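You operate a simulated robot arm through the tools that you are given. There is no shell and no other tool. Be economical: measure what you need, move in short steps, check, and stop when the job is done.

Carry out the task below with a simulated two-armed robot. There is one attempt and no reset: what you move stays moved.

## Task
Take the cap off the sky bottle and lay it down on the island top behind the tower. Put the white-collar vial that says "W2" from the top of the wall bench in the white tray. Put the small black-cap bottle that says "east" from the top of the far bench on top of the small white carton there and the small black-cap bottle marked "north" on top of the clear trial bottle. Take the small violet dye bottle and put it on top of the clear small purple-cap bottle. Open the coils door, take the grey-band white coil on the store counter top and put it away on the shelf of the coils cupboard and shut the door again. Any order will do. Set down upright: small black-cap bottle, small violet dye bottle.

The check looks at the end state, three seconds after you hand in, the way a careful person would. Anything else that was tipped, shoved, dropped, spilled or broken makes it a failure. A push-on lid holds only when it is set on centred and level and pressed home; a screw cap is set on level and turned clockwise until tight.

## Robot
Two 7-joint arms with fingered hands on one trunk, on a base that drives. Base frame: it is fixed to the floor where the robot stands at the start and does not move with it; the origin is under the middle of the robot, x ahead of it, y to its left, z up. Units: cm, degrees, N and s.
The left shoulder is at the start at [11.4, 15.2, 96.9], the right one opposite. With the tool pointing down near the work surface each hand reaches from about 46 to 86 cm from the robot's upright axis, wherever it stands, measured 20 degrees to its own side. Places, roughly: coils door [180, -30, 40]; grey-band white coil (11x11x2 cm) [320, -210, 90]; shelf of the coils cupboard [150, -30, 40]; sky bottle [75, 0, 100]; small black-cap bottle [-350, 25, 100]; small purple-cap bottle [300, -200, 100]; small violet dye bottle [325, -225, 100]; small white carton [-350, 75, 100]; trial bottle [-350, 50, 100]; white tray (22x15x4 cm) [400, 20, 90]; white-collar vial [400, 75, 100]. Payload 3.8 kg a hand.
The tool frame of a hand sits at the grasp point between the pads (the TCP): z along the fingers, y along the line on which they close. The tips reach 3 cm beyond it. Largest opening 10.4 cm; the body of the gripper starts 3.5 cm behind the TCP. The gripper is a hand of 5 fingers: y runs from the thumb to the fingers, the wrist lies at [-1.5, -10.4, -17.8] in the tool frame, and closing takes about 1.5 s.
Orientation is that of the tool frame in the base frame, as a unit quaternion [w, x, y, z]. With the fingers straight down and the wrist toward the robot, the tool's x, y and z point along [0, 1, 0], [1, 0, 0] and [0, 0, -1] of the base frame.

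## Interface
- The arms move only by the tool move_arm. It takes "left_plan", "right_plan" or both (then of equal length, played together; a hand with none holds still); each is a list of rows, each a list of 7 numbers: the shift along the tool's x, y, z in cm, then the turn, a rotation vector about the tool's x, y, z in degrees, then the gripper command, from -1 (fully open) to 1 (shut), values between in proportion. In form: [[tx, ty, tz, ax, ay, az, claw], ...]. A call has 1 to 20 rows; each row shifts and turns the commanded pose from where the row before left it, along the tool's axes as they then stand. Rows are played at 5 a second. More than 5 cm and 8.6 degrees between two rows, or a gripper value outside its range, and nothing of the call is played. A pose out of reach is approached as far as the arm can. The call stops where the force on the tool passes 40 N (or 10 N more than at its start, if that is more) or the arm is blocked; 0.2 s more then pass. Each finger travels about 7.2 cm/s and halts on what it meets, pressing with about 22 N; the grip force reading is that of the motor and also rises with nothing between the fingers. The clock runs only during rows and for 0.2 s after the last one: add rows that do not move to give the fingers time. The reply holds the time, the measured pose of the TCP, the force on the tool along the base axes, the opening and the grip force, in the units named above and with some noise, with the torque about the TCP (base axes, N m) and any sound that the robot's microphone picked up.
- Cameras (640 x 400 px; columns grow to the right, rows downward): "scene" is now at [25.21, 0.55, 117.51]; the picture's right is [0.13, -0.99, -0.05], its down [-0.02, 0.05, -1.00] and it looks along [0.99, 0.13, -0.02] (base axes); focal length 214 px, centre (320, 200). "left" rides on the left gripper at [-8, -7.8, -14.1] in its tool frame; the picture's right is [-0.78, -0.30, 0.56], its down [0.53, -0.78, 0.33] and it looks along [0.33, 0.56, 0.76] (tool axes); focal length 247 px, centre (320, 200). "right" rides on the right gripper at [8, -7.8, -14.1] in its tool frame; the picture's right is [-0.78, 0.30, -0.56], its down [-0.53, -0.78, 0.33] and it looks along [-0.33, 0.56, 0.76] (tool axes); focal length 247 px, centre (320, 200). There is no depth. A picture from a camera that has moved, and an enlarged one, comes with that camera's place and axes in the base frame and with its lens. The place of the scene camera against the robot may be out by one fixed shift of up to 1.8 cm in any direction.
- snapshot(camera): a new picture of that camera. It takes no simulated time.
- lift_body(by): slides the trunk up (or, below 0, down) by that many cm; the arms and the scene camera ride with it, the base frame stays. It gives what a move gives, with no picture.
- base_move(legs): drives the robot by 1 to 6 legs, each [ahead, left, turn to the left] in cm, cm and degrees, along the robot's own axes; the way and the turn of a leg run together, so that a leg with both is an arc; at most 150 cm and 180 degrees a leg. The arms and the cameras ride along, it lands a little off, and it stops where it bumps. It gives what a move gives.
- preshape(shape, hand): the hand has 5 fingers and takes this shape, open, in about a second: jaw (thumb against the fingers, like two jaws); tri (thumb and two fingers); tip (a fingertip pinch); poke (one finger out to press); point (the index stretched); flat (the hand flat); cup (the hand cupped); fist (a fist). The gripper value then closes the fingers along that shape, each until it touches; the sizes above hold for jaw. It gives what a move gives, with no picture.
- aim_head(pan, tilt): turns the head with the scene camera to pan (to the left, within 80 degrees either way) and tilt (down, from -29 to 69), counted from straight ahead of the robot. It gives what a move gives.
- inspect(camera, box): a new picture of the part [left, top, right, bottom] of that camera's present view, enlarged. It takes no simulated time.
- close_job(): hands the job in; it is judged then, once.

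Work in short steps. Places have to be worked out from the pictures, the camera data and where the tool is seen: move nearer, look again, correct. Check each grasp and each placing, and mend what went wrong. You have 196 turns and 172 pictures in all, those below and enlarged ones among them. Open the grippers and draw the arms clear of the work before you hand the job in, unless the task says otherwise.

The tools are called by a JSON object that holds its "fn" and its "kwargs". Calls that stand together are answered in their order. move_arm: Moves the arms, as the interface text tells. Its arguments: {"type":"object","properties":{"left_plan":{"type":"array"},"right_plan":{"type":"array"}},"required":[]} The other tools are called the same way: lift_body (by) slides the trunk up or down; preshape (shape, hand) gives the hand a shape; base_move (legs) drives the base; aim_head (pan, tilt) turns the head that bears the scene camera; snapshot (camera) takes a picture; inspect (camera, box) takes an enlarged picture of a part of a camera's view; close_job () hands the job in.

At the start:

```text
t: 0.0
left_ee_pos: [45.38, 18.9, 121.18]
left_orientation: [0.0, 0.707, 0.707, 0.0]
left_wrist_force: [0.5, 0.1, 0.0]
left_torque: [-0.03, -0.01, 0.04]
left_finger_gap: 10.39
left_grasp_force: 0.0
left_shape: jaw
right_ee_pos: [49.76, -23.74, 120.11]
right_orientation: [0.0, 0.707, 0.707, 0.001]
right_wrist_force: [-0.4, 0.6, 0.0]
right_torque: [0.01, 0.03, 0.01]
right_finger_gap: 10.36
right_grasp_force: 0.0
right_shape: jaw
trunk travel left (down, up): [-7.5, 38.1]
robot x, y, heading: [-0.1, 0.23, 0.0]
head pan, tilt: [7.9, -20.4]
```

scene: 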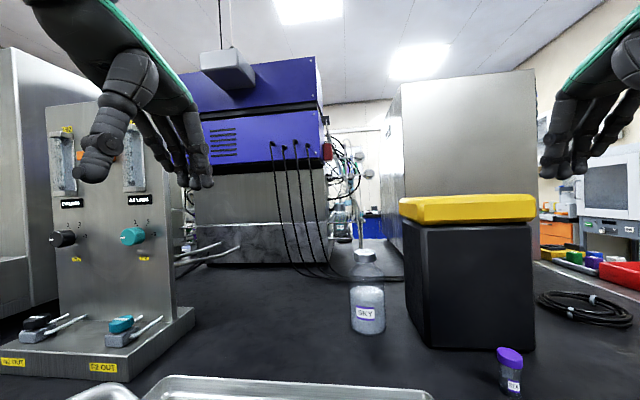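
right: 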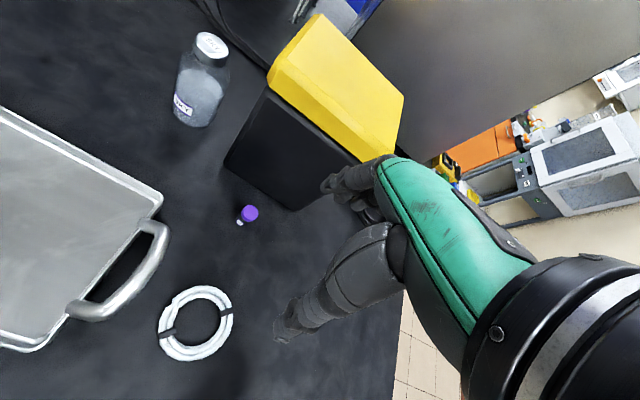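
left: 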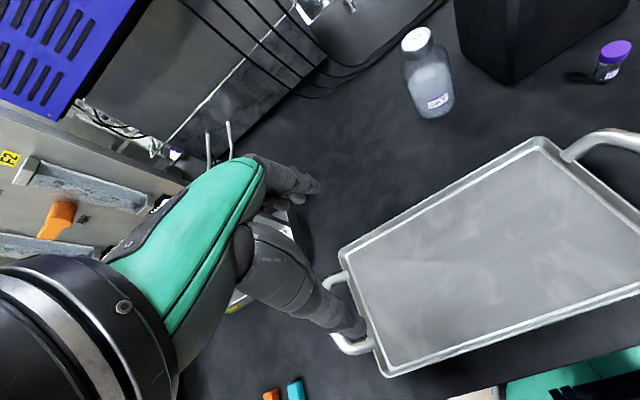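

The sky bottle stands ahead with a white cap, next to a black tower with a yellow top. I'll tilt the head down to see the whole island top.

{"fn": "aim_head", "kwargs": {"pan": 0, "tilt": 25}}

{"fn": "snapshot", "kwargs": {"camera": "scene"}}

{"fn": "aim_head", "kwargs": {"pan": -60, "tilt": 10}}

{"fn": "snapshot", "kwargs": {"camera": "scene"}}

```text
t: 1.1
left_ee_pos: [45.26, 18.97, 121.21]
left_orientation: [0.0, 0.708, 0.707, 0.0]
left_wrist_force: [-0.5, 0.2, -0.4]
left_torque: [-0.02, -0.04, 0.02]
left_finger_gap: 10.34
left_grasp_force: 0.1
left_shape: jaw
right_ee_pos: [49.67, -23.73, 120.08]
right_orientation: [0.0, 0.707, 0.708, 0.0]
right_wrist_force: [0.1, 0.6, -0.9]
right_torque: [0.01, 0.01, 0.02]
right_finger_gap: 10.37
right_grasp_force: 0.0
right_shape: jaw
trunk travel left (down, up): [-7.5, 38.1]
robot x, y, heading: [0.1, 0.03, 0.1]
head pan, tilt: [0.0, 25.0]
```

```text
168 pictures are left
camera scene: at [24.22, -0.48, 110.35], right [0.0, -1.0, 0.0], down [-0.73, 0.0, -0.69], along [0.69, 0.0, -0.73], focal length 214 px, centre (320, 200)
```

scene: 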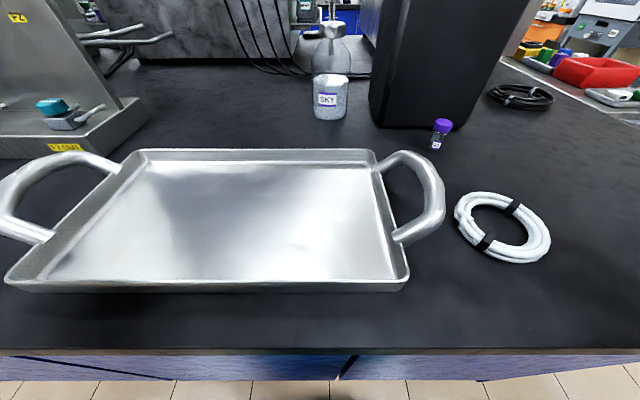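

```text
t: 2.4
left_ee_pos: [45.34, 19.03, 121.19]
left_orientation: [0.0, 0.707, 0.707, 0.0]
left_wrist_force: [-0.2, 0.5, 0.0]
left_torque: [-0.02, 0.01, -0.02]
left_finger_gap: 10.38
left_grasp_force: 0.1
left_shape: jaw
right_ee_pos: [49.67, -23.69, 120.07]
right_orientation: [0.0, 0.707, 0.707, 0.0]
right_wrist_force: [-0.7, 0.3, -0.1]
right_torque: [-0.04, 0.0, 0.01]
right_finger_gap: 10.39
right_grasp_force: 0.1
right_shape: jaw
trunk travel left (down, up): [-7.5, 38.1]
robot x, y, heading: [0.09, 0.04, 0.2]
head pan, tilt: [-60.0, 10.0]
```

```text
167 pictures are left
camera scene: at [20.88, -8.53, 114.29], right [-0.8, -0.5, 0.32], down [-0.44, 0.15, -0.88], along [0.39, -0.85, -0.34], focal length 214 px, centre (320, 200)
```

scene: 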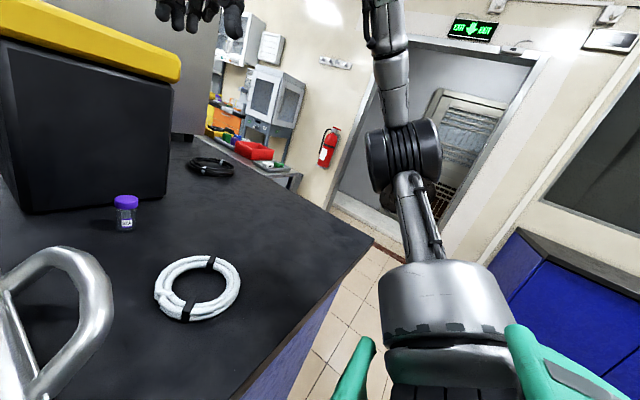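

Let me look closely at the bottle, its cap and the area round the tower.

{"fn": "inspect", "kwargs": {"camera": "right", "box": [130, 0, 330, 150]}}

{"fn": "aim_head", "kwargs": {"pan": 0, "tilt": -5}}

{"fn": "snapshot", "kwargs": {"camera": "scene"}}

{"fn": "inspect", "kwargs": {"camera": "scene", "box": [260, 80, 460, 260]}}

```text
2.67 times, centred on (230, 75) of right
camera zoom: at [42.0, -15.81, 134.29], right [0.3, -0.78, 0.56], down [-0.78, -0.53, -0.33], along [0.56, -0.33, -0.76], focal length 659 px, centre (560, 533)
```

zoom: 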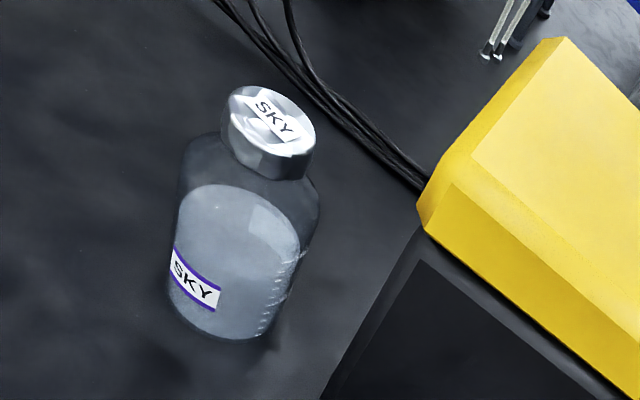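

```text
t: 3.7
left_ee_pos: [45.19, 18.95, 121.17]
left_orientation: [0.0, 0.707, 0.707, 0.0]
left_wrist_force: [-0.1, -0.9, 0.4]
left_torque: [-0.03, -0.01, -0.02]
left_finger_gap: 10.38
left_grasp_force: 0.0
left_shape: jaw
right_ee_pos: [49.56, -23.79, 120.2]
right_orientation: [0.0, 0.707, 0.707, 0.0]
right_wrist_force: [0.5, -0.4, -0.1]
right_torque: [-0.04, 0.03, -0.02]
right_finger_gap: 10.36
right_grasp_force: 0.1
right_shape: jaw
trunk travel left (down, up): [-7.5, 38.1]
robot x, y, heading: [-0.08, 0.19, -0.1]
head pan, tilt: [0.0, -5.0]
```

```text
165 pictures are left
camera scene: at [25.57, -0.49, 114.99], right [0.0, -1.0, 0.0], down [-0.29, 0.0, -0.96], along [0.96, 0.0, -0.29], focal length 214 px, centre (320, 200)
```

scene: 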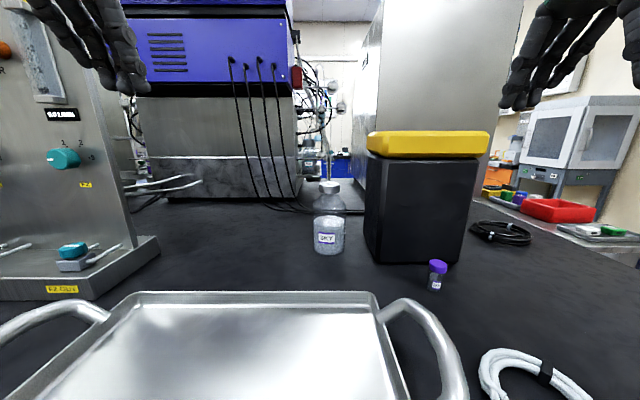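

```text
2.22 times, centred on (360, 170) of scene
camera zoom: at [25.57, -0.49, 114.99], right [0.0, -1.0, 0.0], down [-0.29, 0.0, -0.96], along [0.96, 0.0, -0.29], focal length 477 px, centre (231, 267)
```

zoom: 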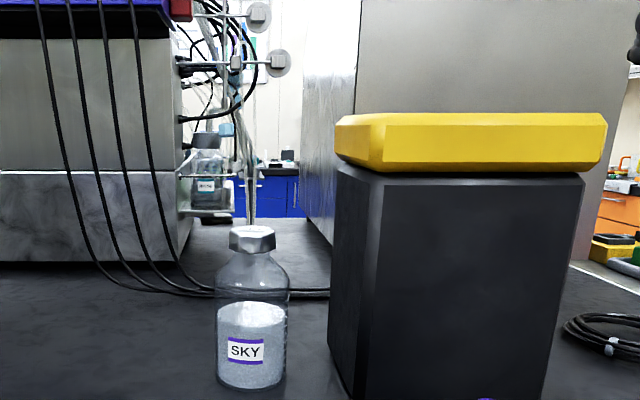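

The bottle stands at about (77, -3), its cap centre at about z 103 and roughly 5 cm wide. I'll hold the body with the left hand from the side and work the cap with the right one from above; first I turn the left hand to horizontal, well above the bench.

{"fn": "move_arm", "kwargs": {"left_plan": [[-1, 4, 0.5, 0, 0, 0, -1], [-1, 4, 0.5, 0, 0, 0, -1], [-1, 4, 0.5, 0, 0, 0, -1], [-1, 4, 0.5, 0, 0, 0, -1], [0, 0, 0, 0, -8.18, 0, -1], [0, 0, 0, 0, -8.18, 0, -1], [0, 0, 0, 0, -8.18, 0, -1], [0, 0, 0, 0, -8.18, 0, -1], [0, 0, 0, 0, -8.18, 0, -1], [0, 0, 0, 0, -8.18, 0, -1], [0, 0, 0, 0, -8.18, 0, -1], [0, 0, 0, 0, -8.18, 0, -1], [0, 0, 0, 0, -8.18, 0, -1], [0, 0, 0, 0, -8.18, 0, -1], [0, 0, 0, 0, -8.18, 0, -1], [0, 0, 0, -7.5, 0, 0, -1], [0, 0, 0, -7.5, 0, 0, -1], [0, 0, 0, -7.5, 0, 0, -1], [0, 0, 0, -7.5, 0, 0, -1]]}}

{"fn": "snapshot", "kwargs": {"camera": "scene"}}

{"fn": "snapshot", "kwargs": {"camera": "left"}}

```text
t: 7.2
left_ee_pos: [54.02, 13.41, 128.85]
left_orientation: [0.574, 0.513, 0.485, -0.415]
left_wrist_force: [0.8, 0.5, -0.3]
left_torque: [0.0, 0.0, -0.04]
left_finger_gap: 10.38
left_grasp_force: 0.1
left_shape: jaw
right_ee_pos: [47.15, -25.12, 121.07]
right_orientation: [0.001, 0.704, 0.71, 0.013]
right_wrist_force: [-0.7, 1.1, 0.5]
right_torque: [-0.01, 0.01, 0.0]
right_finger_gap: 10.35
right_grasp_force: 0.1
right_shape: jaw
trunk travel left (down, up): [-7.5, 38.1]
robot x, y, heading: [-0.42, 0.45, 0.1]
head pan, tilt: [0.0, -5.0]
stopped in row 17 (left hand): the arm was blocked; the commanded pose is now the measured one
```

```text
163 pictures are left
camera scene: at [22.64, -2.61, 115.79], right [0.01, -1.0, -0.02], down [-0.26, 0.02, -0.96], along [0.96, 0.01, -0.26], focal length 214 px, centre (320, 200)
```

scene: 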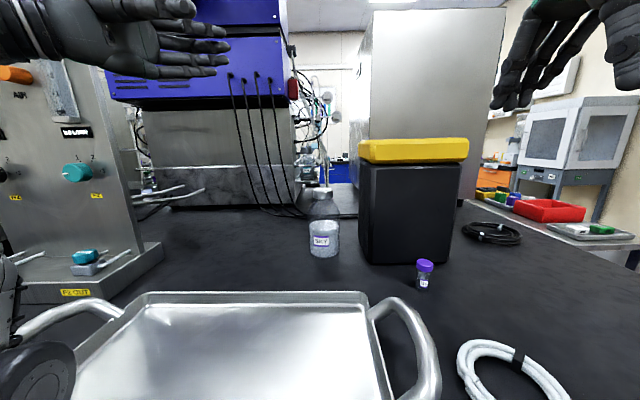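

```text
162 pictures are left
camera left: at [43.14, 26.14, 135.21], right [-0.36, -0.61, 0.71], down [-0.61, -0.42, -0.67], along [0.7, -0.67, -0.22], focal length 247 px, centre (320, 200)
```

left: 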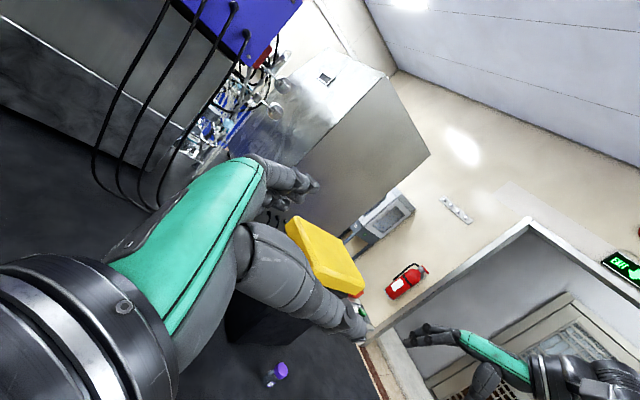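

The left elbow came down on something by the tray's left handle. I raise the trunk to free it, and look.

{"fn": "lift_body", "kwargs": {"by": 15}}

{"fn": "aim_head", "kwargs": {"pan": 20, "tilt": 20}}

{"fn": "snapshot", "kwargs": {"camera": "scene"}}

```text
t: 8.9
left_ee_pos: [57.19, 16.01, 140.97]
left_orientation: [0.569, 0.497, 0.495, -0.43]
left_wrist_force: [0.3, -0.3, 0.7]
left_torque: [0.02, 0.05, 0.02]
left_finger_gap: 10.39
left_grasp_force: 0.1
left_shape: jaw
right_ee_pos: [49.54, -22.71, 134.98]
right_orientation: [-0.001, 0.704, 0.71, -0.002]
right_wrist_force: [0.1, -0.1, 0.1]
right_torque: [-0.01, 0.03, -0.01]
right_finger_gap: 10.36
right_grasp_force: 0.0
right_shape: jaw
trunk travel left (down, up): [-22.5, 23.1]
robot x, y, heading: [-0.3, -0.07, 0.9]
head pan, tilt: [0.0, -5.0]
```

```text
t: 9.8
left_ee_pos: [56.95, 15.93, 141.13]
left_orientation: [0.57, 0.497, 0.494, -0.429]
left_wrist_force: [0.6, 0.4, 0.1]
left_torque: [0.01, -0.03, 0.02]
left_finger_gap: 10.38
left_grasp_force: 0.1
left_shape: jaw
right_ee_pos: [49.38, -22.82, 135.12]
right_orientation: [0.0, 0.704, 0.71, -0.001]
right_wrist_force: [-0.2, -0.7, -0.3]
right_torque: [-0.01, -0.01, 0.0]
right_finger_gap: 10.37
right_grasp_force: 0.1
right_shape: jaw
trunk travel left (down, up): [-22.5, 23.1]
robot x, y, heading: [-0.69, 0.2, 0.2]
head pan, tilt: [20.0, 20.0]
```

```text
161 pictures are left
camera scene: at [13.57, 3.19, 131.87], right [0.35, -0.94, -0.05], down [-0.45, -0.12, -0.89], along [0.82, 0.33, -0.46], focal length 214 px, centre (320, 200)
```

scene: 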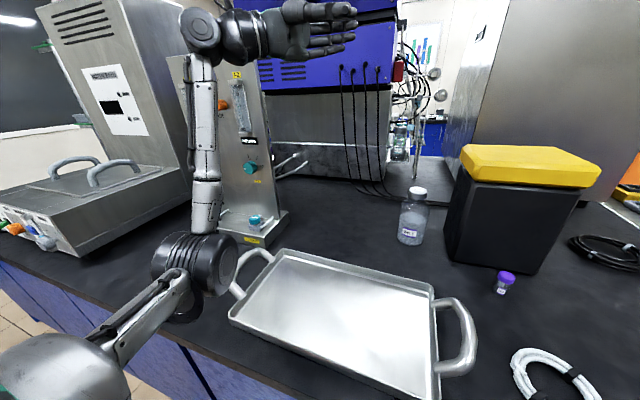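

The elbow is now above the bench. I check from the earlier viewpoint whether the tray moved.

{"fn": "aim_head", "kwargs": {"pan": 0, "tilt": 25}}

{"fn": "snapshot", "kwargs": {"camera": "scene"}}

```text
t: 10.7
left_ee_pos: [56.98, 15.89, 141.05]
left_orientation: [0.57, 0.496, 0.495, -0.429]
left_wrist_force: [-0.1, -0.6, -0.3]
left_torque: [-0.01, 0.03, -0.04]
left_finger_gap: 10.39
left_grasp_force: 0.0
left_shape: jaw
right_ee_pos: [49.33, -22.85, 135.19]
right_orientation: [0.0, 0.705, 0.709, -0.002]
right_wrist_force: [-0.2, 0.4, 0.2]
right_torque: [0.01, 0.01, 0.03]
right_finger_gap: 10.38
right_grasp_force: 0.0
right_shape: jaw
trunk travel left (down, up): [-22.5, 23.1]
robot x, y, heading: [-0.21, 0.28, 0.7]
head pan, tilt: [0.0, 25.0]
```

```text
160 pictures are left
camera scene: at [13.96, 0.02, 130.99], right [0.01, -1.0, 0.0], down [-0.55, 0.0, -0.84], along [0.84, 0.01, -0.55], focal length 214 px, centre (320, 200)
```

scene: 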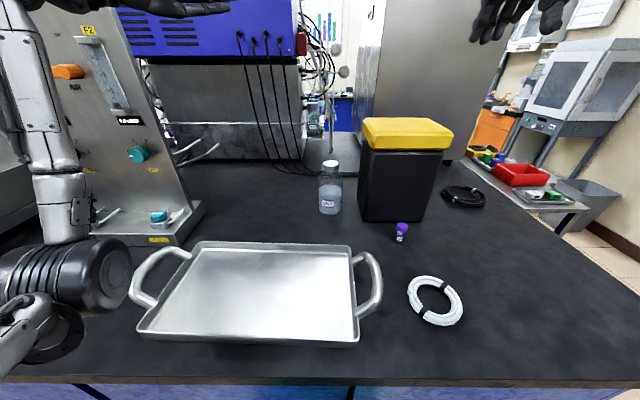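

I suspect the tray may have slid a little to the left; a right-hand picture will let me compare it with the white coil and bottle.

{"fn": "snapshot", "kwargs": {"camera": "right"}}

```text
159 pictures are left
camera right: at [41.65, -14.93, 149.27], right [0.3, -0.77, 0.56], down [-0.77, -0.54, -0.33], along [0.56, -0.33, -0.76], focal length 247 px, centre (320, 200)
```

right: 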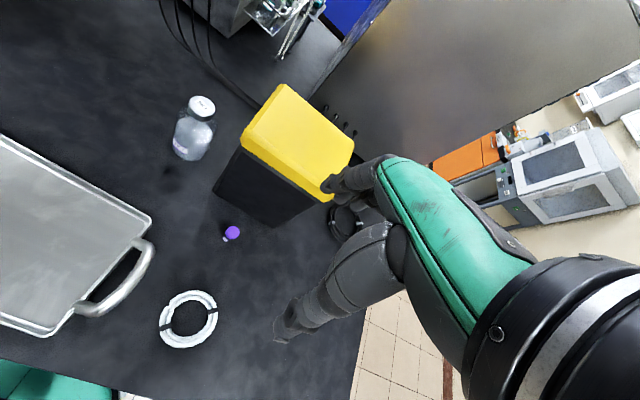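

The tray did slide about 2.3 cm left; I will push it back later. Now I finish the left hand's turn and lower half-way, then check the elbow.

{"fn": "move_arm", "kwargs": {"left_plan": [[0, 0, 0, 0, 0, -8.1, -1], [0, 0, 0, -7.5, 0, 0, -1], [0, 0, 0, -7.5, 0, 0, -1], [0, 0, 0, -7.5, 0, 0, -1], [4.4, 0.8, 1.4, 0, 0, 0, -1], [4.4, 0.8, 1.4, 0, 0, 0, -1], [4.4, 0.8, 1.4, 0, 0, 0, -1], [4.4, 0.8, 1.4, 0, 0, 0, -1], [4.4, 0.8, 1.4, 0, 0, 0, -1]]}}

{"fn": "aim_head", "kwargs": {"pan": 20, "tilt": 20}}

{"fn": "snapshot", "kwargs": {"camera": "scene"}}

```text
t: 12.7
left_ee_pos: [63.99, 11.68, 119.18]
left_orientation: [0.618, 0.347, 0.61, -0.355]
left_wrist_force: [-0.1, 0.0, 0.4]
left_torque: [-0.01, -0.02, -0.01]
left_finger_gap: 10.39
left_grasp_force: 0.0
left_shape: jaw
right_ee_pos: [49.42, -22.95, 135.07]
right_orientation: [-0.001, 0.705, 0.71, -0.002]
right_wrist_force: [-0.2, -0.6, 0.9]
right_torque: [0.01, -0.02, 0.03]
right_finger_gap: 10.37
right_grasp_force: 0.1
right_shape: jaw
trunk travel left (down, up): [-22.5, 23.1]
robot x, y, heading: [-0.21, 0.18, 0.5]
head pan, tilt: [0.0, 25.0]
```

```text
t: 13.5
left_ee_pos: [63.92, 11.64, 119.37]
left_orientation: [0.617, 0.347, 0.61, -0.357]
left_wrist_force: [-0.7, -0.2, -0.2]
left_torque: [0.0, 0.04, 0.01]
left_finger_gap: 10.41
left_grasp_force: 0.2
left_shape: jaw
right_ee_pos: [49.45, -22.79, 135.11]
right_orientation: [0.0, 0.705, 0.709, -0.001]
right_wrist_force: [-0.5, 0.5, -0.2]
right_torque: [0.0, 0.0, 0.0]
right_finger_gap: 10.39
right_grasp_force: 0.1
right_shape: jaw
trunk travel left (down, up): [-22.5, 23.1]
robot x, y, heading: [-0.75, 0.19, 0.6]
head pan, tilt: [20.0, 20.0]
```

```text
158 pictures are left
camera scene: at [13.58, 3.19, 131.86], right [0.35, -0.94, -0.05], down [-0.45, -0.12, -0.88], along [0.82, 0.33, -0.46], focal length 214 px, centre (320, 200)
```

scene: 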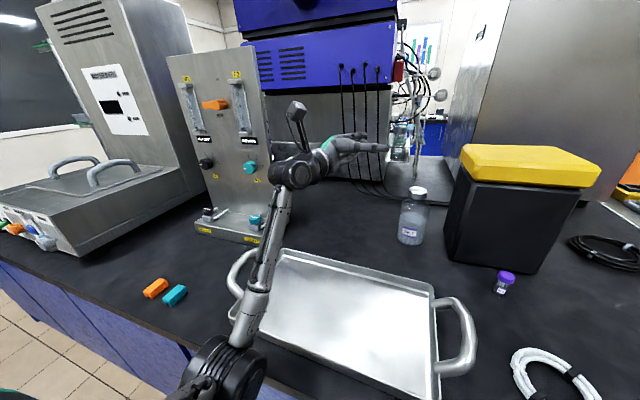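

The elbow rides low above the tray's front-left, so I raise the trunk further before lowering the hand.

{"fn": "lift_body", "kwargs": {"by": 12}}

{"fn": "move_arm", "kwargs": {"left_plan": [[4.6, 0.8, 0.5, 0, 0, 0, -1], [4.6, 0.8, 0.5, 0, 0, 0, -1], [4.6, 0.8, 0.5, 0, 0, 0, -1], [4.6, 0.4, 0.5, 0, 0, 0, -1], [4.6, 0, 0, 0, 0, 0, -1]]}}

{"fn": "snapshot", "kwargs": {"camera": "scene"}}

{"fn": "snapshot", "kwargs": {"camera": "left"}}

```text
t: 15.0
left_ee_pos: [64.01, 11.52, 131.08]
left_orientation: [0.617, 0.347, 0.61, -0.356]
left_wrist_force: [-0.5, 0.3, -0.2]
left_torque: [-0.01, -0.03, 0.02]
left_finger_gap: 10.4
left_grasp_force: 0.1
left_shape: jaw
right_ee_pos: [49.29, -22.83, 147.12]
right_orientation: [-0.001, 0.704, 0.71, -0.001]
right_wrist_force: [0.6, 0.2, -0.1]
right_torque: [-0.02, -0.01, 0.0]
right_finger_gap: 10.37
right_grasp_force: 0.0
right_shape: jaw
trunk travel left (down, up): [-34.5, 11.1]
robot x, y, heading: [-0.42, 0.15, 0.3]
head pan, tilt: [20.0, 20.0]
```

```text
t: 16.2
left_ee_pos: [67.35, 11.32, 108.02]
left_orientation: [0.617, 0.346, 0.61, -0.357]
left_wrist_force: [0.5, 1.1, -0.1]
left_torque: [0.01, 0.01, 0.0]
left_finger_gap: 10.38
left_grasp_force: 0.1
left_shape: jaw
right_ee_pos: [49.44, -22.73, 147.17]
right_orientation: [0.0, 0.705, 0.71, -0.001]
right_wrist_force: [0.5, -0.6, 0.2]
right_torque: [0.0, -0.04, -0.03]
right_finger_gap: 10.35
right_grasp_force: 0.1
right_shape: jaw
trunk travel left (down, up): [-34.5, 11.1]
robot x, y, heading: [-0.61, 0.43, 0.7]
head pan, tilt: [20.0, 20.0]
```

```text
157 pictures are left
camera scene: at [8.76, 3.21, 145.47], right [0.35, -0.94, -0.01], down [-0.35, -0.12, -0.93], along [0.87, 0.33, -0.37], focal length 214 px, centre (320, 200)
```

scene: 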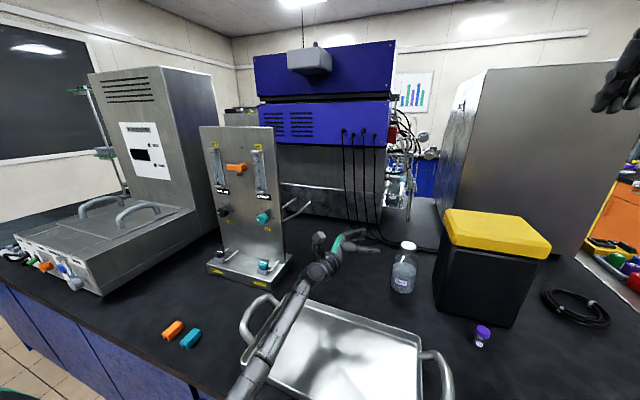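

```text
156 pictures are left
camera left: at [53.59, 19.62, 115.85], right [0.02, -0.62, 0.79], down [-0.5, -0.69, -0.52], along [0.87, -0.38, -0.33], focal length 247 px, centre (320, 200)
```

left: 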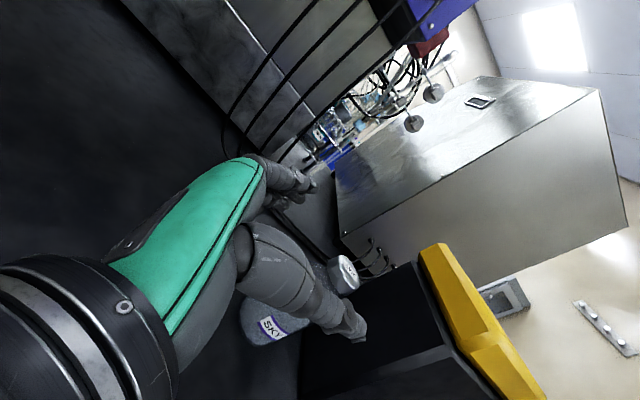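

The arm is clear and the bottle sits just past the fingertips. I lower to the pre-grasp spot 10 cm back from the bottle.

{"fn": "move_arm", "kwargs": {"left_plan": [[3.2, 0.4, 1.0, 0, 0, 0, -1], [3.2, 0.4, 1.0, 0, 0, 0, -1], [3.2, 0.4, 1.0, 0, 0, 0, -1], [3.0, 0.4, 1.0, 0, 0, 0, -1]]}}

{"fn": "aim_head", "kwargs": {"pan": 0, "tilt": 30}}

{"fn": "inspect", "kwargs": {"camera": "scene", "box": [200, 60, 480, 260]}}

{"fn": "snapshot", "kwargs": {"camera": "left"}}

```text
t: 17.2
left_ee_pos: [71.36, 8.17, 95.46]
left_orientation: [0.617, 0.346, 0.609, -0.358]
left_wrist_force: [0.2, -0.7, -0.2]
left_torque: [0.01, 0.0, -0.01]
left_finger_gap: 10.4
left_grasp_force: 0.1
left_shape: jaw
right_ee_pos: [49.52, -22.71, 147.14]
right_orientation: [-0.001, 0.705, 0.709, -0.002]
right_wrist_force: [0.4, 0.2, 1.0]
right_torque: [0.01, -0.03, 0.0]
right_finger_gap: 10.34
right_grasp_force: 0.1
right_shape: jaw
trunk travel left (down, up): [-34.5, 11.1]
robot x, y, heading: [-0.82, 0.32, 0.5]
head pan, tilt: [20.0, 20.0]
```

```text
t: 18.0
left_ee_pos: [71.4, 8.29, 95.56]
left_orientation: [0.617, 0.347, 0.61, -0.356]
left_wrist_force: [0.2, -0.1, 0.7]
left_torque: [0.02, 0.0, -0.01]
left_finger_gap: 10.39
left_grasp_force: 0.0
left_shape: jaw
right_ee_pos: [49.34, -22.87, 147.04]
right_orientation: [0.0, 0.704, 0.71, -0.002]
right_wrist_force: [0.5, 0.5, 0.2]
right_torque: [0.0, 0.01, 0.0]
right_finger_gap: 10.38
right_grasp_force: 0.1
right_shape: jaw
trunk travel left (down, up): [-34.5, 11.1]
robot x, y, heading: [-0.28, 0.09, 0.5]
head pan, tilt: [0.0, 30.0]
```

```text
2.00 times, centred on (340, 160) of scene
camera zoom: at [8.98, -0.03, 143.86], right [0.01, -1.0, 0.0], down [-0.53, 0.0, -0.85], along [0.85, 0.01, -0.53], focal length 429 px, centre (280, 280)
```

zoom: 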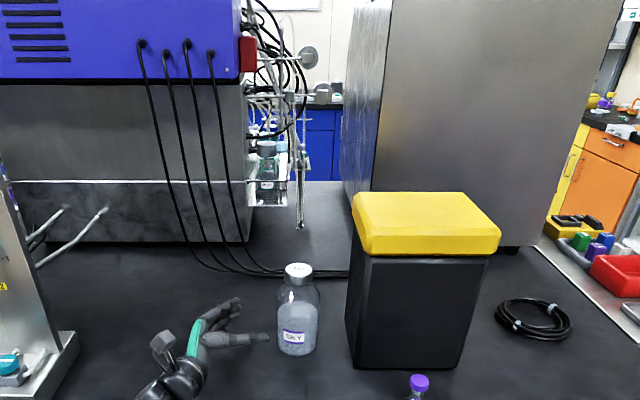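

```text
154 pictures are left
camera left: at [57.47, 16.64, 103.47], right [0.02, -0.62, 0.79], down [-0.5, -0.69, -0.52], along [0.87, -0.38, -0.33], focal length 247 px, centre (320, 200)
```

left: 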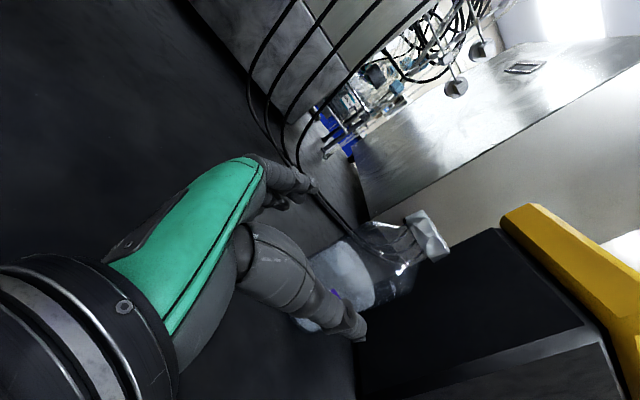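

The bottle lies about 12 cm ahead and ~0.9 cm toward the thumb side. I shift that way and advance 6 cm, slightly lower, then look again.

{"fn": "move_arm", "kwargs": {"left_plan": [[0.5, -0.9, 0, 0, 0, 0, -1], [0.5, 0, 2, 0, 0, 0, -1], [0.3, 0, 2, 0, 0, 0, -1], [0, 0, 2, 0, 0, 0, -1]]}}

{"fn": "inspect", "kwargs": {"camera": "left", "box": [200, 120, 500, 380]}}

{"fn": "inspect", "kwargs": {"camera": "scene", "box": [260, 160, 400, 260]}}

```text
t: 19.0
left_ee_pos: [71.24, 3.99, 95.93]
left_orientation: [0.617, 0.347, 0.61, -0.356]
left_wrist_force: [0.3, 0.7, -0.2]
left_torque: [0.01, -0.05, 0.01]
left_finger_gap: 10.39
left_grasp_force: 0.1
left_shape: jaw
left hand out of reach, approached as far as the arm can: row 2, 3, 4
right_ee_pos: [49.39, -22.81, 147.11]
right_orientation: [-0.001, 0.705, 0.709, -0.001]
right_wrist_force: [-0.2, 0.0, 1.0]
right_torque: [-0.02, 0.02, -0.02]
right_finger_gap: 10.38
right_grasp_force: 0.1
right_shape: jaw
trunk travel left (down, up): [-34.5, 11.1]
robot x, y, heading: [-0.17, 0.46, 0.2]
head pan, tilt: [0.0, 30.0]
```

```text
1.54 times, centred on (350, 250) of left
camera zoom: at [57.38, 12.31, 103.71], right [0.02, -0.62, 0.79], down [-0.5, -0.69, -0.52], along [0.87, -0.38, -0.33], focal length 380 px, centre (274, 123)
```

zoom: 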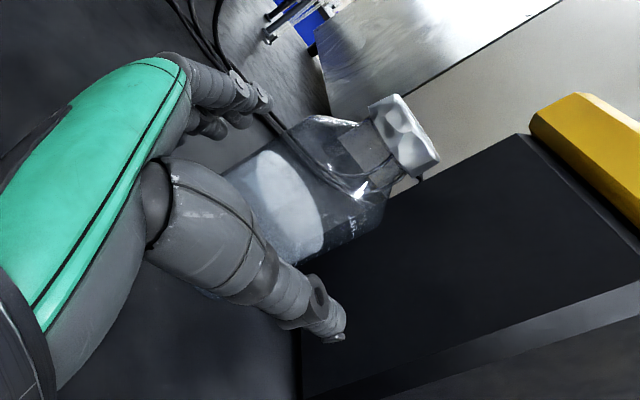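

```text
4.00 times, centred on (330, 210) of scene
camera zoom: at [8.99, 0.02, 143.86], right [0.01, -1.0, 0.0], down [-0.53, 0.0, -0.85], along [0.85, 0.01, -0.53], focal length 858 px, centre (280, 160)
```

zoom: 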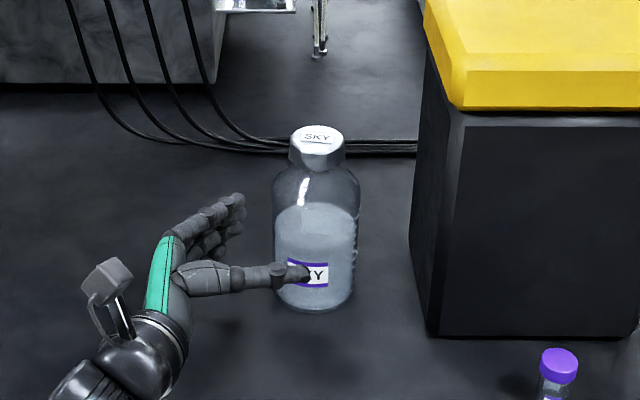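

The arm ran out of reach in this wrist posture. I back off and tilt the hand 30° downward so the wrist sits higher and try again.

{"fn": "move_arm", "kwargs": {"left_plan": [[0, 0, -2.5, 0, 0, 0, -1], [0, 0, 0, 0, 7.5, 0, -1], [0, 0, 0, 0, 7.5, 0, -1], [0, 0, 0, 0, 7.5, 0, -1], [0, 0, 0, 0, 7.5, 0, -1]]}}

{"fn": "move_arm", "kwargs": {"left_plan": [[-0.5, 0, 2, 0, 0, 0, -1], [-0.5, 0, 2, 0, 0, 0, -1]]}}

{"fn": "inspect", "kwargs": {"camera": "left", "box": [200, 120, 500, 380]}}

{"fn": "inspect", "kwargs": {"camera": "scene", "box": [260, 160, 400, 260]}}

```text
t: 20.2
left_ee_pos: [69.82, 6.05, 96.05]
left_orientation: [0.439, 0.427, 0.749, -0.254]
left_wrist_force: [0.0, -0.1, -0.4]
left_torque: [0.0, 0.02, 0.0]
left_finger_gap: 10.39
left_grasp_force: 0.0
left_shape: jaw
right_ee_pos: [49.29, -22.85, 147.04]
right_orientation: [0.0, 0.704, 0.71, -0.001]
right_wrist_force: [0.3, 0.0, -0.8]
right_torque: [-0.03, -0.03, -0.02]
right_finger_gap: 10.39
right_grasp_force: 0.1
right_shape: jaw
trunk travel left (down, up): [-34.5, 11.1]
robot x, y, heading: [-0.39, 0.49, 0.3]
head pan, tilt: [0.0, 30.0]
```

```text
t: 20.8
left_ee_pos: [71.98, 2.55, 94.87]
left_orientation: [0.437, 0.428, 0.749, -0.255]
left_wrist_force: [0.0, 0.4, -0.1]
left_torque: [-0.01, -0.01, 0.01]
left_finger_gap: 10.38
left_grasp_force: 0.0
left_shape: jaw
right_ee_pos: [49.46, -22.9, 147.13]
right_orientation: [-0.001, 0.704, 0.71, -0.001]
right_wrist_force: [0.3, 0.1, 0.5]
right_torque: [-0.03, -0.02, -0.01]
right_finger_gap: 10.35
right_grasp_force: 0.1
right_shape: jaw
trunk travel left (down, up): [-34.5, 11.1]
robot x, y, heading: [-0.73, 0.34, 0.6]
head pan, tilt: [0.0, 30.0]
```

```text
1.54 times, centred on (350, 250) of left
camera zoom: at [61.19, 5.95, 108.9], right [0.18, -0.89, 0.41], down [-0.66, -0.42, -0.62], along [0.73, -0.15, -0.67], focal length 380 px, centre (274, 123)
```

zoom: 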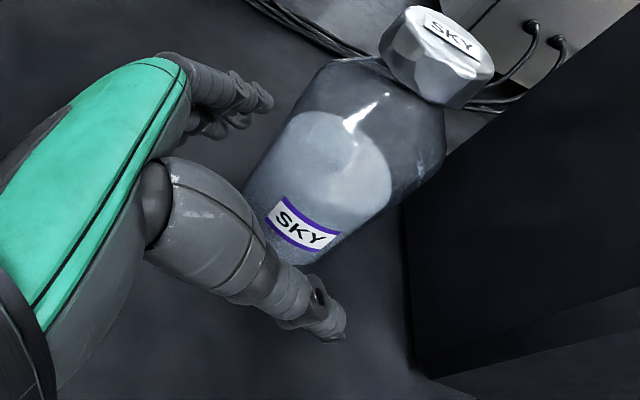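

```text
4.00 times, centred on (330, 210) of scene
camera zoom: at [9.06, -0.1, 143.85], right [0.01, -1.0, 0.0], down [-0.53, 0.0, -0.85], along [0.85, 0.01, -0.53], focal length 858 px, centre (280, 160)
```

zoom: 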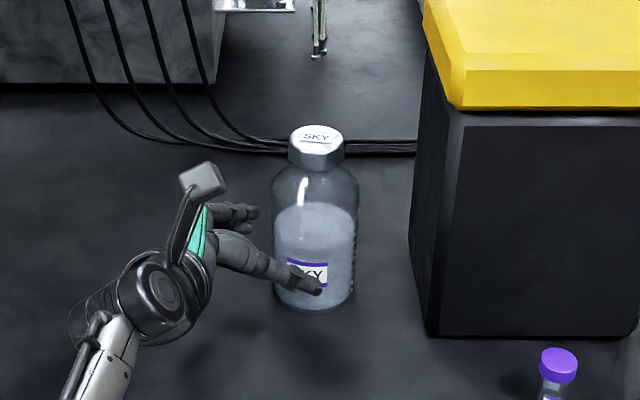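

The bottle position (77.2, -2.65) matches the view; I need about 1.9 cm toward the fingers' side and 7 cm ahead. I do that in small rows.

{"fn": "move_arm", "kwargs": {"left_plan": [[-0.7, 1.9, 0, 0, 0, 0, -1], [-0.4, 0, 2, 0, 0, 0, -1], [-0.3, 0, 2, 0, 0, 0, -1], [0, 0, 1.7, 0, 0, 0, -1]]}}

{"fn": "inspect", "kwargs": {"camera": "left", "box": [200, 120, 500, 380]}}

{"fn": "inspect", "kwargs": {"camera": "scene", "box": [260, 160, 400, 260]}}

```text
t: 21.8
left_ee_pos: [73.6, -0.31, 94.77]
left_orientation: [0.438, 0.428, 0.749, -0.254]
left_wrist_force: [-0.1, 2.0, 2.1]
left_torque: [0.05, -0.14, 0.1]
left_finger_gap: 10.39
left_grasp_force: 0.1
left_shape: jaw
left hand out of reach, approached as far as the arm can: row 2, 3, 4
right_ee_pos: [49.34, -22.74, 147.13]
right_orientation: [0.0, 0.705, 0.709, -0.001]
right_wrist_force: [0.4, -0.1, -0.2]
right_torque: [-0.01, 0.0, 0.0]
right_finger_gap: 10.39
right_grasp_force: 0.0
right_shape: jaw
trunk travel left (down, up): [-34.5, 11.1]
robot x, y, heading: [-0.48, 0.59, 0.5]
head pan, tilt: [0.0, 30.0]
```

```text
1.54 times, centred on (350, 250) of left
camera zoom: at [62.74, 2.89, 108.66], right [0.18, -0.89, 0.41], down [-0.66, -0.42, -0.63], along [0.73, -0.15, -0.66], focal length 380 px, centre (274, 123)
```

zoom: 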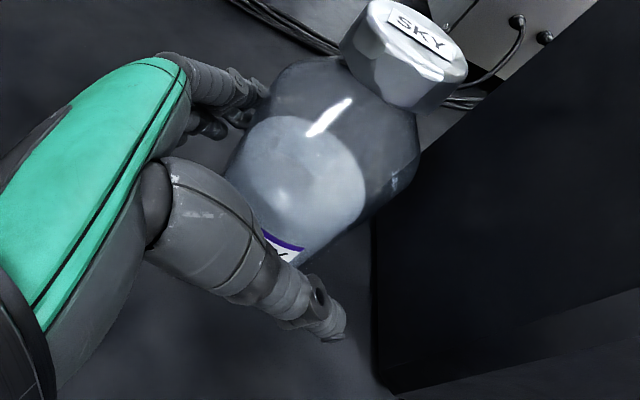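

```text
4.00 times, centred on (330, 210) of scene
camera zoom: at [8.98, 0.04, 143.86], right [0.01, -1.0, 0.0], down [-0.53, 0.0, -0.85], along [0.85, 0.01, -0.53], focal length 858 px, centre (280, 160)
```

zoom: 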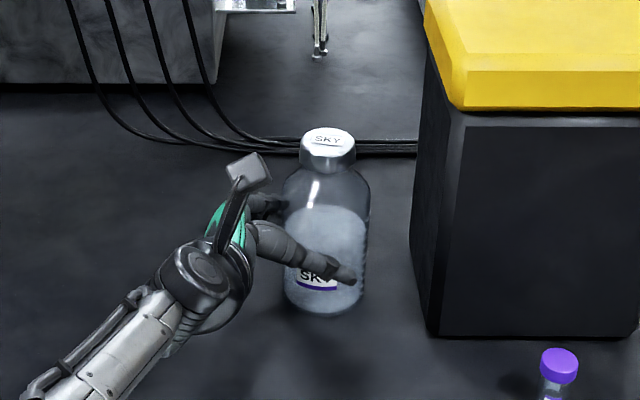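

The fingers brushed the bottle about 1 cm sideways because the arm is at its reach limit. I back off and drive the base 6 cm closer.

{"fn": "move_arm", "kwargs": {"left_plan": [[0, 0, -3, 0, 0, 0, -1], [0, 0, -3, 0, 0, 0, -1], [0, 0, -3, 0, 0, 0, -1]]}}

{"fn": "base_move", "kwargs": {"legs": [[6, 0, 0]]}}

{"fn": "snapshot", "kwargs": {"camera": "scene"}}

{"fn": "snapshot", "kwargs": {"camera": "left"}}

```text
t: 22.6
left_ee_pos: [75.18, 5.34, 96.25]
left_orientation: [0.438, 0.428, 0.748, -0.255]
left_wrist_force: [-0.7, -0.1, 0.5]
left_torque: [0.05, 0.01, -0.01]
left_finger_gap: 10.38
left_grasp_force: 0.0
left_shape: jaw
left hand out of reach, approached as far as the arm can: row 1, 2, 3
right_ee_pos: [49.32, -22.8, 147.15]
right_orientation: [0.0, 0.704, 0.71, -0.002]
right_wrist_force: [0.1, -0.7, -0.1]
right_torque: [-0.03, 0.03, -0.02]
right_finger_gap: 10.39
right_grasp_force: 0.1
right_shape: jaw
trunk travel left (down, up): [-34.5, 11.1]
robot x, y, heading: [-0.8, -0.05, 0.6]
head pan, tilt: [0.0, 30.0]
```

```text
t: 23.7
left_ee_pos: [80.27, 5.25, 95.65]
left_orientation: [0.436, 0.426, 0.75, -0.257]
left_wrist_force: [0.2, -0.5, -0.7]
left_torque: [-0.02, -0.05, -0.02]
left_finger_gap: 10.41
left_grasp_force: 0.1
left_shape: jaw
right_ee_pos: [54.77, -22.8, 146.53]
right_orientation: [-0.003, 0.705, 0.709, -0.005]
right_wrist_force: [0.5, -0.1, 0.7]
right_torque: [-0.01, 0.06, 0.04]
right_finger_gap: 10.41
right_grasp_force: 0.2
right_shape: jaw
trunk travel left (down, up): [-34.5, 11.1]
robot x, y, heading: [3.94, 0.39, 0.4]
head pan, tilt: [0.0, 30.0]
stopped in leg 1: the robot was blocked; the commanded pose is now the measured one
```

```text
147 pictures are left
camera scene: at [14.33, 0.02, 143.76], right [0.01, -1.0, 0.0], down [-0.54, 0.0, -0.84], along [0.84, 0.01, -0.54], focal length 214 px, centre (320, 200)
```

scene: 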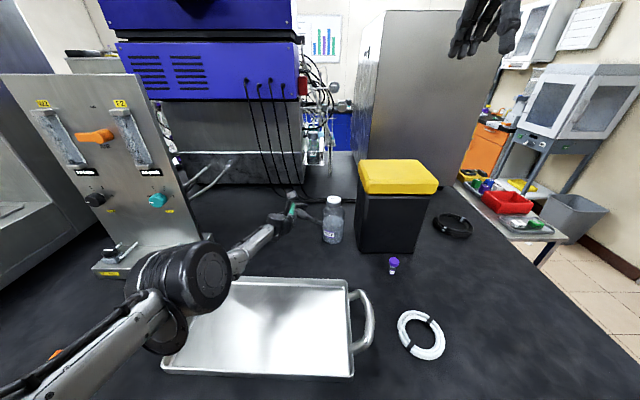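

```text
146 pictures are left
camera left: at [69.56, 8.65, 109.74], right [0.19, -0.89, 0.41], down [-0.66, -0.42, -0.62], along [0.72, -0.16, -0.67], focal length 247 px, centre (320, 200)
```

left: 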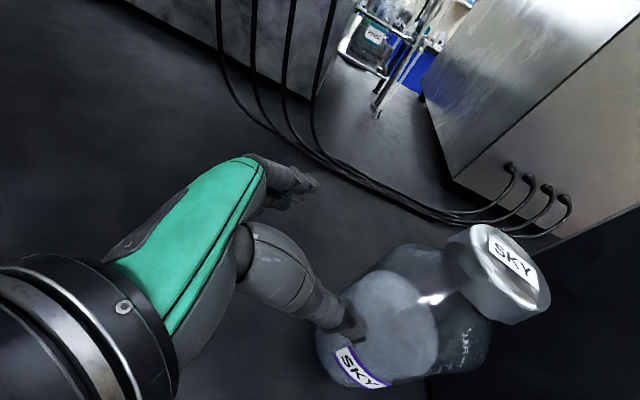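

The base stopped against the island about 4 cm further on. The bottle is at about (77, -3.9); I back the hand off, shift it toward the thumb side, and look before closing in.

{"fn": "move_arm", "kwargs": {"left_plan": [[0, 0, -3, 0, 0, 0, -1], [0, 0, -3, 0, 0, 0, -1], [0, -3.7, 0, 0, 0, 0, -1], [0, -3.7, 0, 0, 0, 0, -1], [0, 0, 2.5, 0, 0, 0, -1]]}}

{"fn": "snapshot", "kwargs": {"camera": "left"}}

```text
t: 24.9
left_ee_pos: [79.42, 5.22, 95.38]
left_orientation: [0.438, 0.427, 0.749, -0.256]
left_wrist_force: [-0.2, 0.5, -0.2]
left_torque: [0.01, -0.01, 0.02]
left_finger_gap: 10.43
left_grasp_force: 0.0
left_shape: jaw
left hand out of reach, approached as far as the arm can: row 1, 2, 3, 4, 5
right_ee_pos: [53.96, -22.76, 147.01]
right_orientation: [-0.001, 0.704, 0.71, -0.001]
right_wrist_force: [0.1, -0.3, 0.1]
right_torque: [-0.02, 0.02, -0.01]
right_finger_gap: 10.38
right_grasp_force: 0.2
right_shape: jaw
trunk travel left (down, up): [-34.5, 11.1]
robot x, y, heading: [3.47, 0.31, 0.5]
head pan, tilt: [0.0, 30.0]
```

```text
145 pictures are left
camera left: at [68.61, 8.57, 109.44], right [0.18, -0.89, 0.41], down [-0.66, -0.42, -0.62], along [0.73, -0.16, -0.67], focal length 247 px, centre (320, 200)
```

left: 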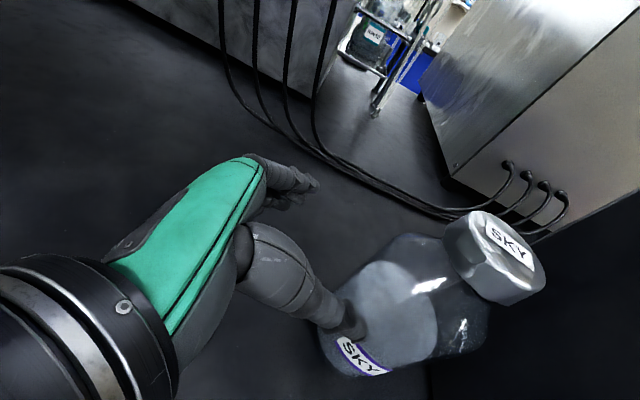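

The arm did not follow; likely a joint stop. I send a small upward, backward move to see whether it frees.

{"fn": "move_arm", "kwargs": {"left_plan": [[-2, 0, -2, 0, 0, 0, -1], [-2, 0, -2, 0, 0, 0, -1], [-2, 0, -2, 0, 0, 0, -1], [0, 0, 0, 0, 0, 0, -1]]}}

{"fn": "aim_head", "kwargs": {"pan": 30, "tilt": 30}}

{"fn": "snapshot", "kwargs": {"camera": "scene"}}

```text
t: 25.9
left_ee_pos: [82.22, 6.88, 102.66]
left_orientation: [0.437, 0.427, 0.749, -0.256]
left_wrist_force: [-0.3, -0.5, 0.1]
left_torque: [0.0, 0.02, 0.0]
left_finger_gap: 10.38
left_grasp_force: 0.0
left_shape: jaw
left hand out of reach, approached as far as the arm can: row 1, 2, 3
right_ee_pos: [53.95, -22.83, 146.95]
right_orientation: [0.0, 0.705, 0.709, -0.002]
right_wrist_force: [0.4, 0.6, 0.4]
right_torque: [-0.02, -0.01, -0.03]
right_finger_gap: 10.4
right_grasp_force: 0.2
right_shape: jaw
trunk travel left (down, up): [-34.5, 11.1]
robot x, y, heading: [4.0, 0.35, 0.6]
head pan, tilt: [0.0, 30.0]
```

```text
t: 26.9
left_ee_pos: [82.13, 6.79, 102.57]
left_orientation: [0.438, 0.427, 0.749, -0.256]
left_wrist_force: [0.1, 0.1, -0.3]
left_torque: [0.02, -0.02, -0.02]
left_finger_gap: 10.41
left_grasp_force: 0.0
left_shape: jaw
right_ee_pos: [53.88, -22.86, 147.01]
right_orientation: [-0.001, 0.705, 0.709, -0.002]
right_wrist_force: [0.2, 0.5, -0.2]
right_torque: [-0.02, 0.0, 0.05]
right_finger_gap: 10.41
right_grasp_force: 0.1
right_shape: jaw
trunk travel left (down, up): [-34.5, 11.1]
robot x, y, heading: [3.98, 0.71, 0.5]
head pan, tilt: [30.0, 30.0]
```

```text
144 pictures are left
camera scene: at [12.2, 4.51, 143.9], right [0.51, -0.86, -0.02], down [-0.46, -0.25, -0.85], along [0.73, 0.44, -0.53], focal length 214 px, centre (320, 200)
```

scene: 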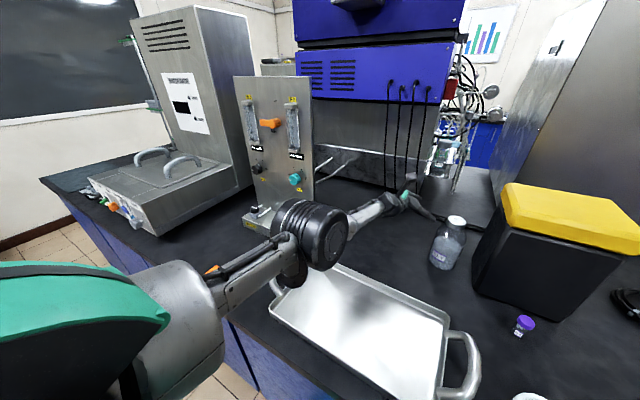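

The left arm is in an awkward spot. Since the cap may simply come off, I take the left arm up out of the way and try the cap with the right hand from above first.

{"fn": "move_arm", "kwargs": {"left_plan": [[-3.5, 0, -2, 0, 0, 0, -1], [-3.5, 0, -2, 0, 0, 0, -1], [-3.5, 0, -2, 0, 0, 0, -1], [-3.5, 0, -2, 0, 0, 0, -1], [-3.5, 0, -2, 0, 0, 0, -1], [0, 0, -4, 0, 0, 0, -1], [0, 0, -4, 0, 0, 0, -1]]}}

{"fn": "move_arm", "kwargs": {"right_plan": [[3.5, 3, 1.5, 0, 0, 0, -1], [3.5, 3, 1.5, 0, 0, 0, -1], [3.5, 3, 1.5, 0, 0, 0, -1], [3.5, 3, 1.5, 0, 0, 0, -1], [3.5, 3, 1.5, 0, 0, 0, -1], [1.5, 3, 2, 0, 0, 0, -1], [0, 3, 2, 0, 0, 0, -1], [0, 2, 4, 0, 0, 0, -1], [0, 0, 4, 0, 0, 0, -1], [0, 0, 4, 0, 0, 0, -1], [0, 0, 4, 0, 0, 0, -1], [0, 0, 4, 0, 0, 0, -1]]}}

{"fn": "aim_head", "kwargs": {"pan": 0, "tilt": 30}}

{"fn": "snapshot", "kwargs": {"camera": "scene"}}

{"fn": "snapshot", "kwargs": {"camera": "right"}}

```text
t: 28.5
left_ee_pos: [84.56, 12.98, 126.66]
left_orientation: [0.438, 0.428, 0.748, -0.256]
left_wrist_force: [0.4, -0.2, 0.2]
left_torque: [0.0, 0.02, 0.02]
left_finger_gap: 10.38
left_grasp_force: 0.2
left_shape: jaw
left hand out of reach, approached as far as the arm can: row 1, 2, 3, 6, 7
right_ee_pos: [53.74, -22.63, 146.94]
right_orientation: [0.0, 0.705, 0.709, -0.002]
right_wrist_force: [-0.5, 0.4, 0.2]
right_torque: [-0.02, 0.0, -0.02]
right_finger_gap: 10.38
right_grasp_force: 0.1
right_shape: jaw
trunk travel left (down, up): [-34.5, 11.1]
robot x, y, heading: [3.75, 0.22, 0.5]
head pan, tilt: [30.0, 30.0]
```

```text
t: 31.1
left_ee_pos: [84.82, 12.83, 126.61]
left_orientation: [0.437, 0.427, 0.749, -0.255]
left_wrist_force: [-0.6, -0.9, 0.6]
left_torque: [-0.01, 0.01, 0.0]
left_finger_gap: 10.38
left_grasp_force: 0.0
left_shape: jaw
right_ee_pos: [73.46, -5.87, 114.99]
right_orientation: [-0.003, 0.705, 0.709, -0.002]
right_wrist_force: [-0.4, 0.0, 0.1]
right_torque: [0.0, 0.01, -0.01]
right_finger_gap: 10.38
right_grasp_force: 0.1
right_shape: jaw
right hand out of reach, approached as far as the arm can: row 6, 7
trunk travel left (down, up): [-34.5, 11.1]
robot x, y, heading: [4.04, 0.26, 0.5]
head pan, tilt: [30.0, 30.0]
```

```text
t: 32.0
left_ee_pos: [84.65, 12.83, 126.52]
left_orientation: [0.437, 0.427, 0.749, -0.256]
left_wrist_force: [0.2, -0.3, -0.1]
left_torque: [-0.01, 0.0, 0.01]
left_finger_gap: 10.41
left_grasp_force: 0.1
left_shape: jaw
right_ee_pos: [73.26, -5.88, 115.09]
right_orientation: [0.0, 0.705, 0.709, -0.001]
right_wrist_force: [-0.3, 0.4, 0.6]
right_torque: [0.0, -0.03, 0.01]
right_finger_gap: 10.35
right_grasp_force: 0.0
right_shape: jaw
trunk travel left (down, up): [-34.5, 11.1]
robot x, y, heading: [3.83, 0.42, 0.3]
head pan, tilt: [0.0, 30.0]
```

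```text
143 pictures are left
camera scene: at [13.43, 0.02, 143.86], right [0.01, -1.0, 0.0], down [-0.53, 0.0, -0.85], along [0.85, 0.01, -0.53], focal length 214 px, centre (320, 200)
```

scene: 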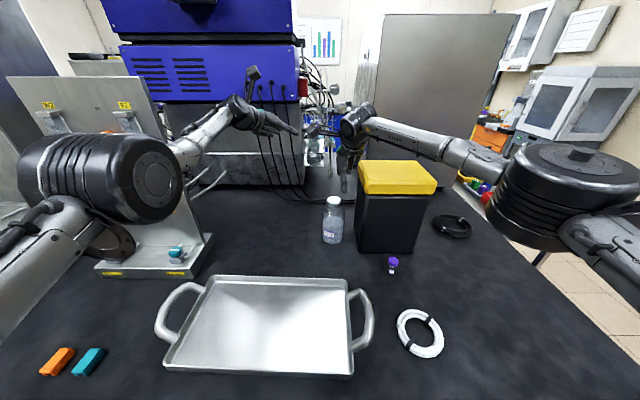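

```text
142 pictures are left
camera right: at [65.64, 2.05, 129.28], right [0.3, -0.77, 0.56], down [-0.77, -0.54, -0.33], along [0.55, -0.33, -0.76], focal length 247 px, centre (320, 200)
```

right: 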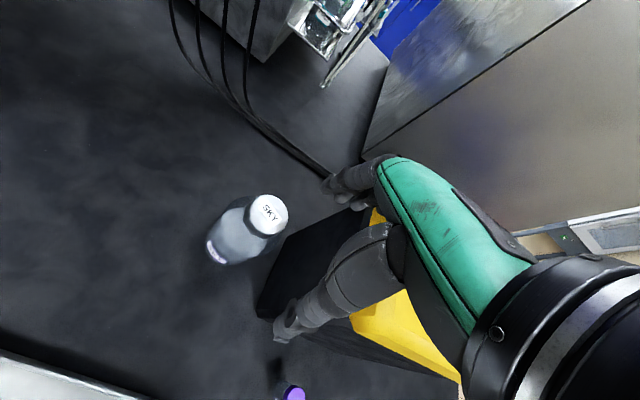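

The cap is at about (77.6, -3.7), top near z 104. I line the right hand up over it, still above, and check.

{"fn": "move_arm", "kwargs": {"right_plan": [[1.1, 2.1, 0, 0, 0, 0, -1], [1.1, 2.1, 0, 0, 0, 0, -1], [0, 0, 2, 0, 0, 0, -1]]}}

{"fn": "inspect", "kwargs": {"camera": "scene", "box": [260, 120, 440, 260]}}

{"fn": "snapshot", "kwargs": {"camera": "right"}}

```text
t: 32.8
left_ee_pos: [84.57, 12.55, 126.6]
left_orientation: [0.437, 0.428, 0.749, -0.255]
left_wrist_force: [0.5, -0.3, -0.2]
left_torque: [0.02, -0.01, 0.03]
left_finger_gap: 10.4
left_grasp_force: 0.0
left_shape: jaw
right_ee_pos: [76.1, -4.36, 112.85]
right_orientation: [-0.002, 0.705, 0.71, -0.001]
right_wrist_force: [-0.1, 0.2, 0.1]
right_torque: [0.03, -0.01, 0.01]
right_finger_gap: 10.37
right_grasp_force: 0.1
right_shape: jaw
right hand out of reach, approached as far as the arm can: row 2
trunk travel left (down, up): [-34.5, 11.1]
robot x, y, heading: [3.84, 0.18, 0.7]
head pan, tilt: [0.0, 30.0]
```

```text
2.86 times, centred on (350, 190) of scene
camera zoom: at [13.45, -0.21, 143.85], right [0.01, -1.0, 0.0], down [-0.53, 0.0, -0.85], along [0.85, 0.01, -0.53], focal length 613 px, centre (234, 229)
```

zoom: 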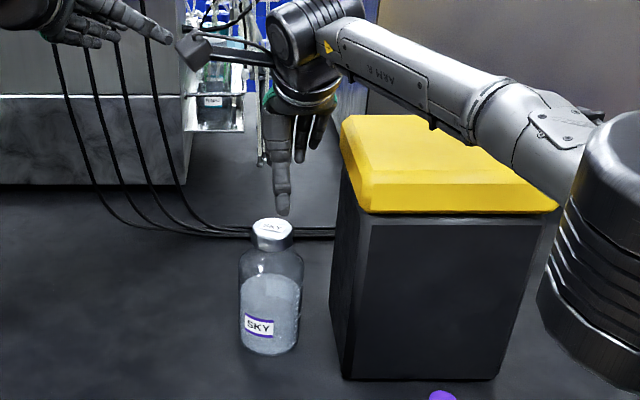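

```text
140 pictures are left
camera right: at [68.44, 3.51, 126.92], right [0.3, -0.77, 0.56], down [-0.78, -0.54, -0.33], along [0.55, -0.33, -0.76], focal length 247 px, centre (320, 200)
```

right: 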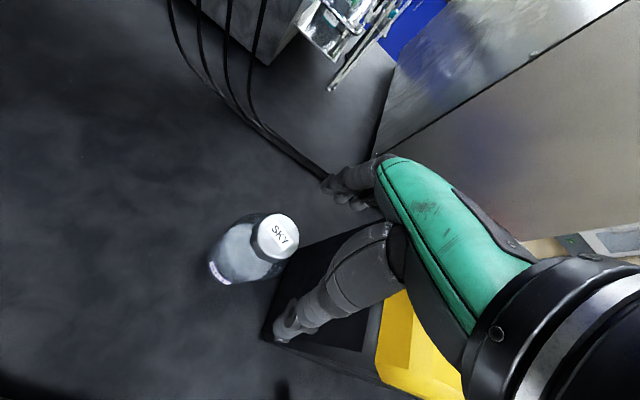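

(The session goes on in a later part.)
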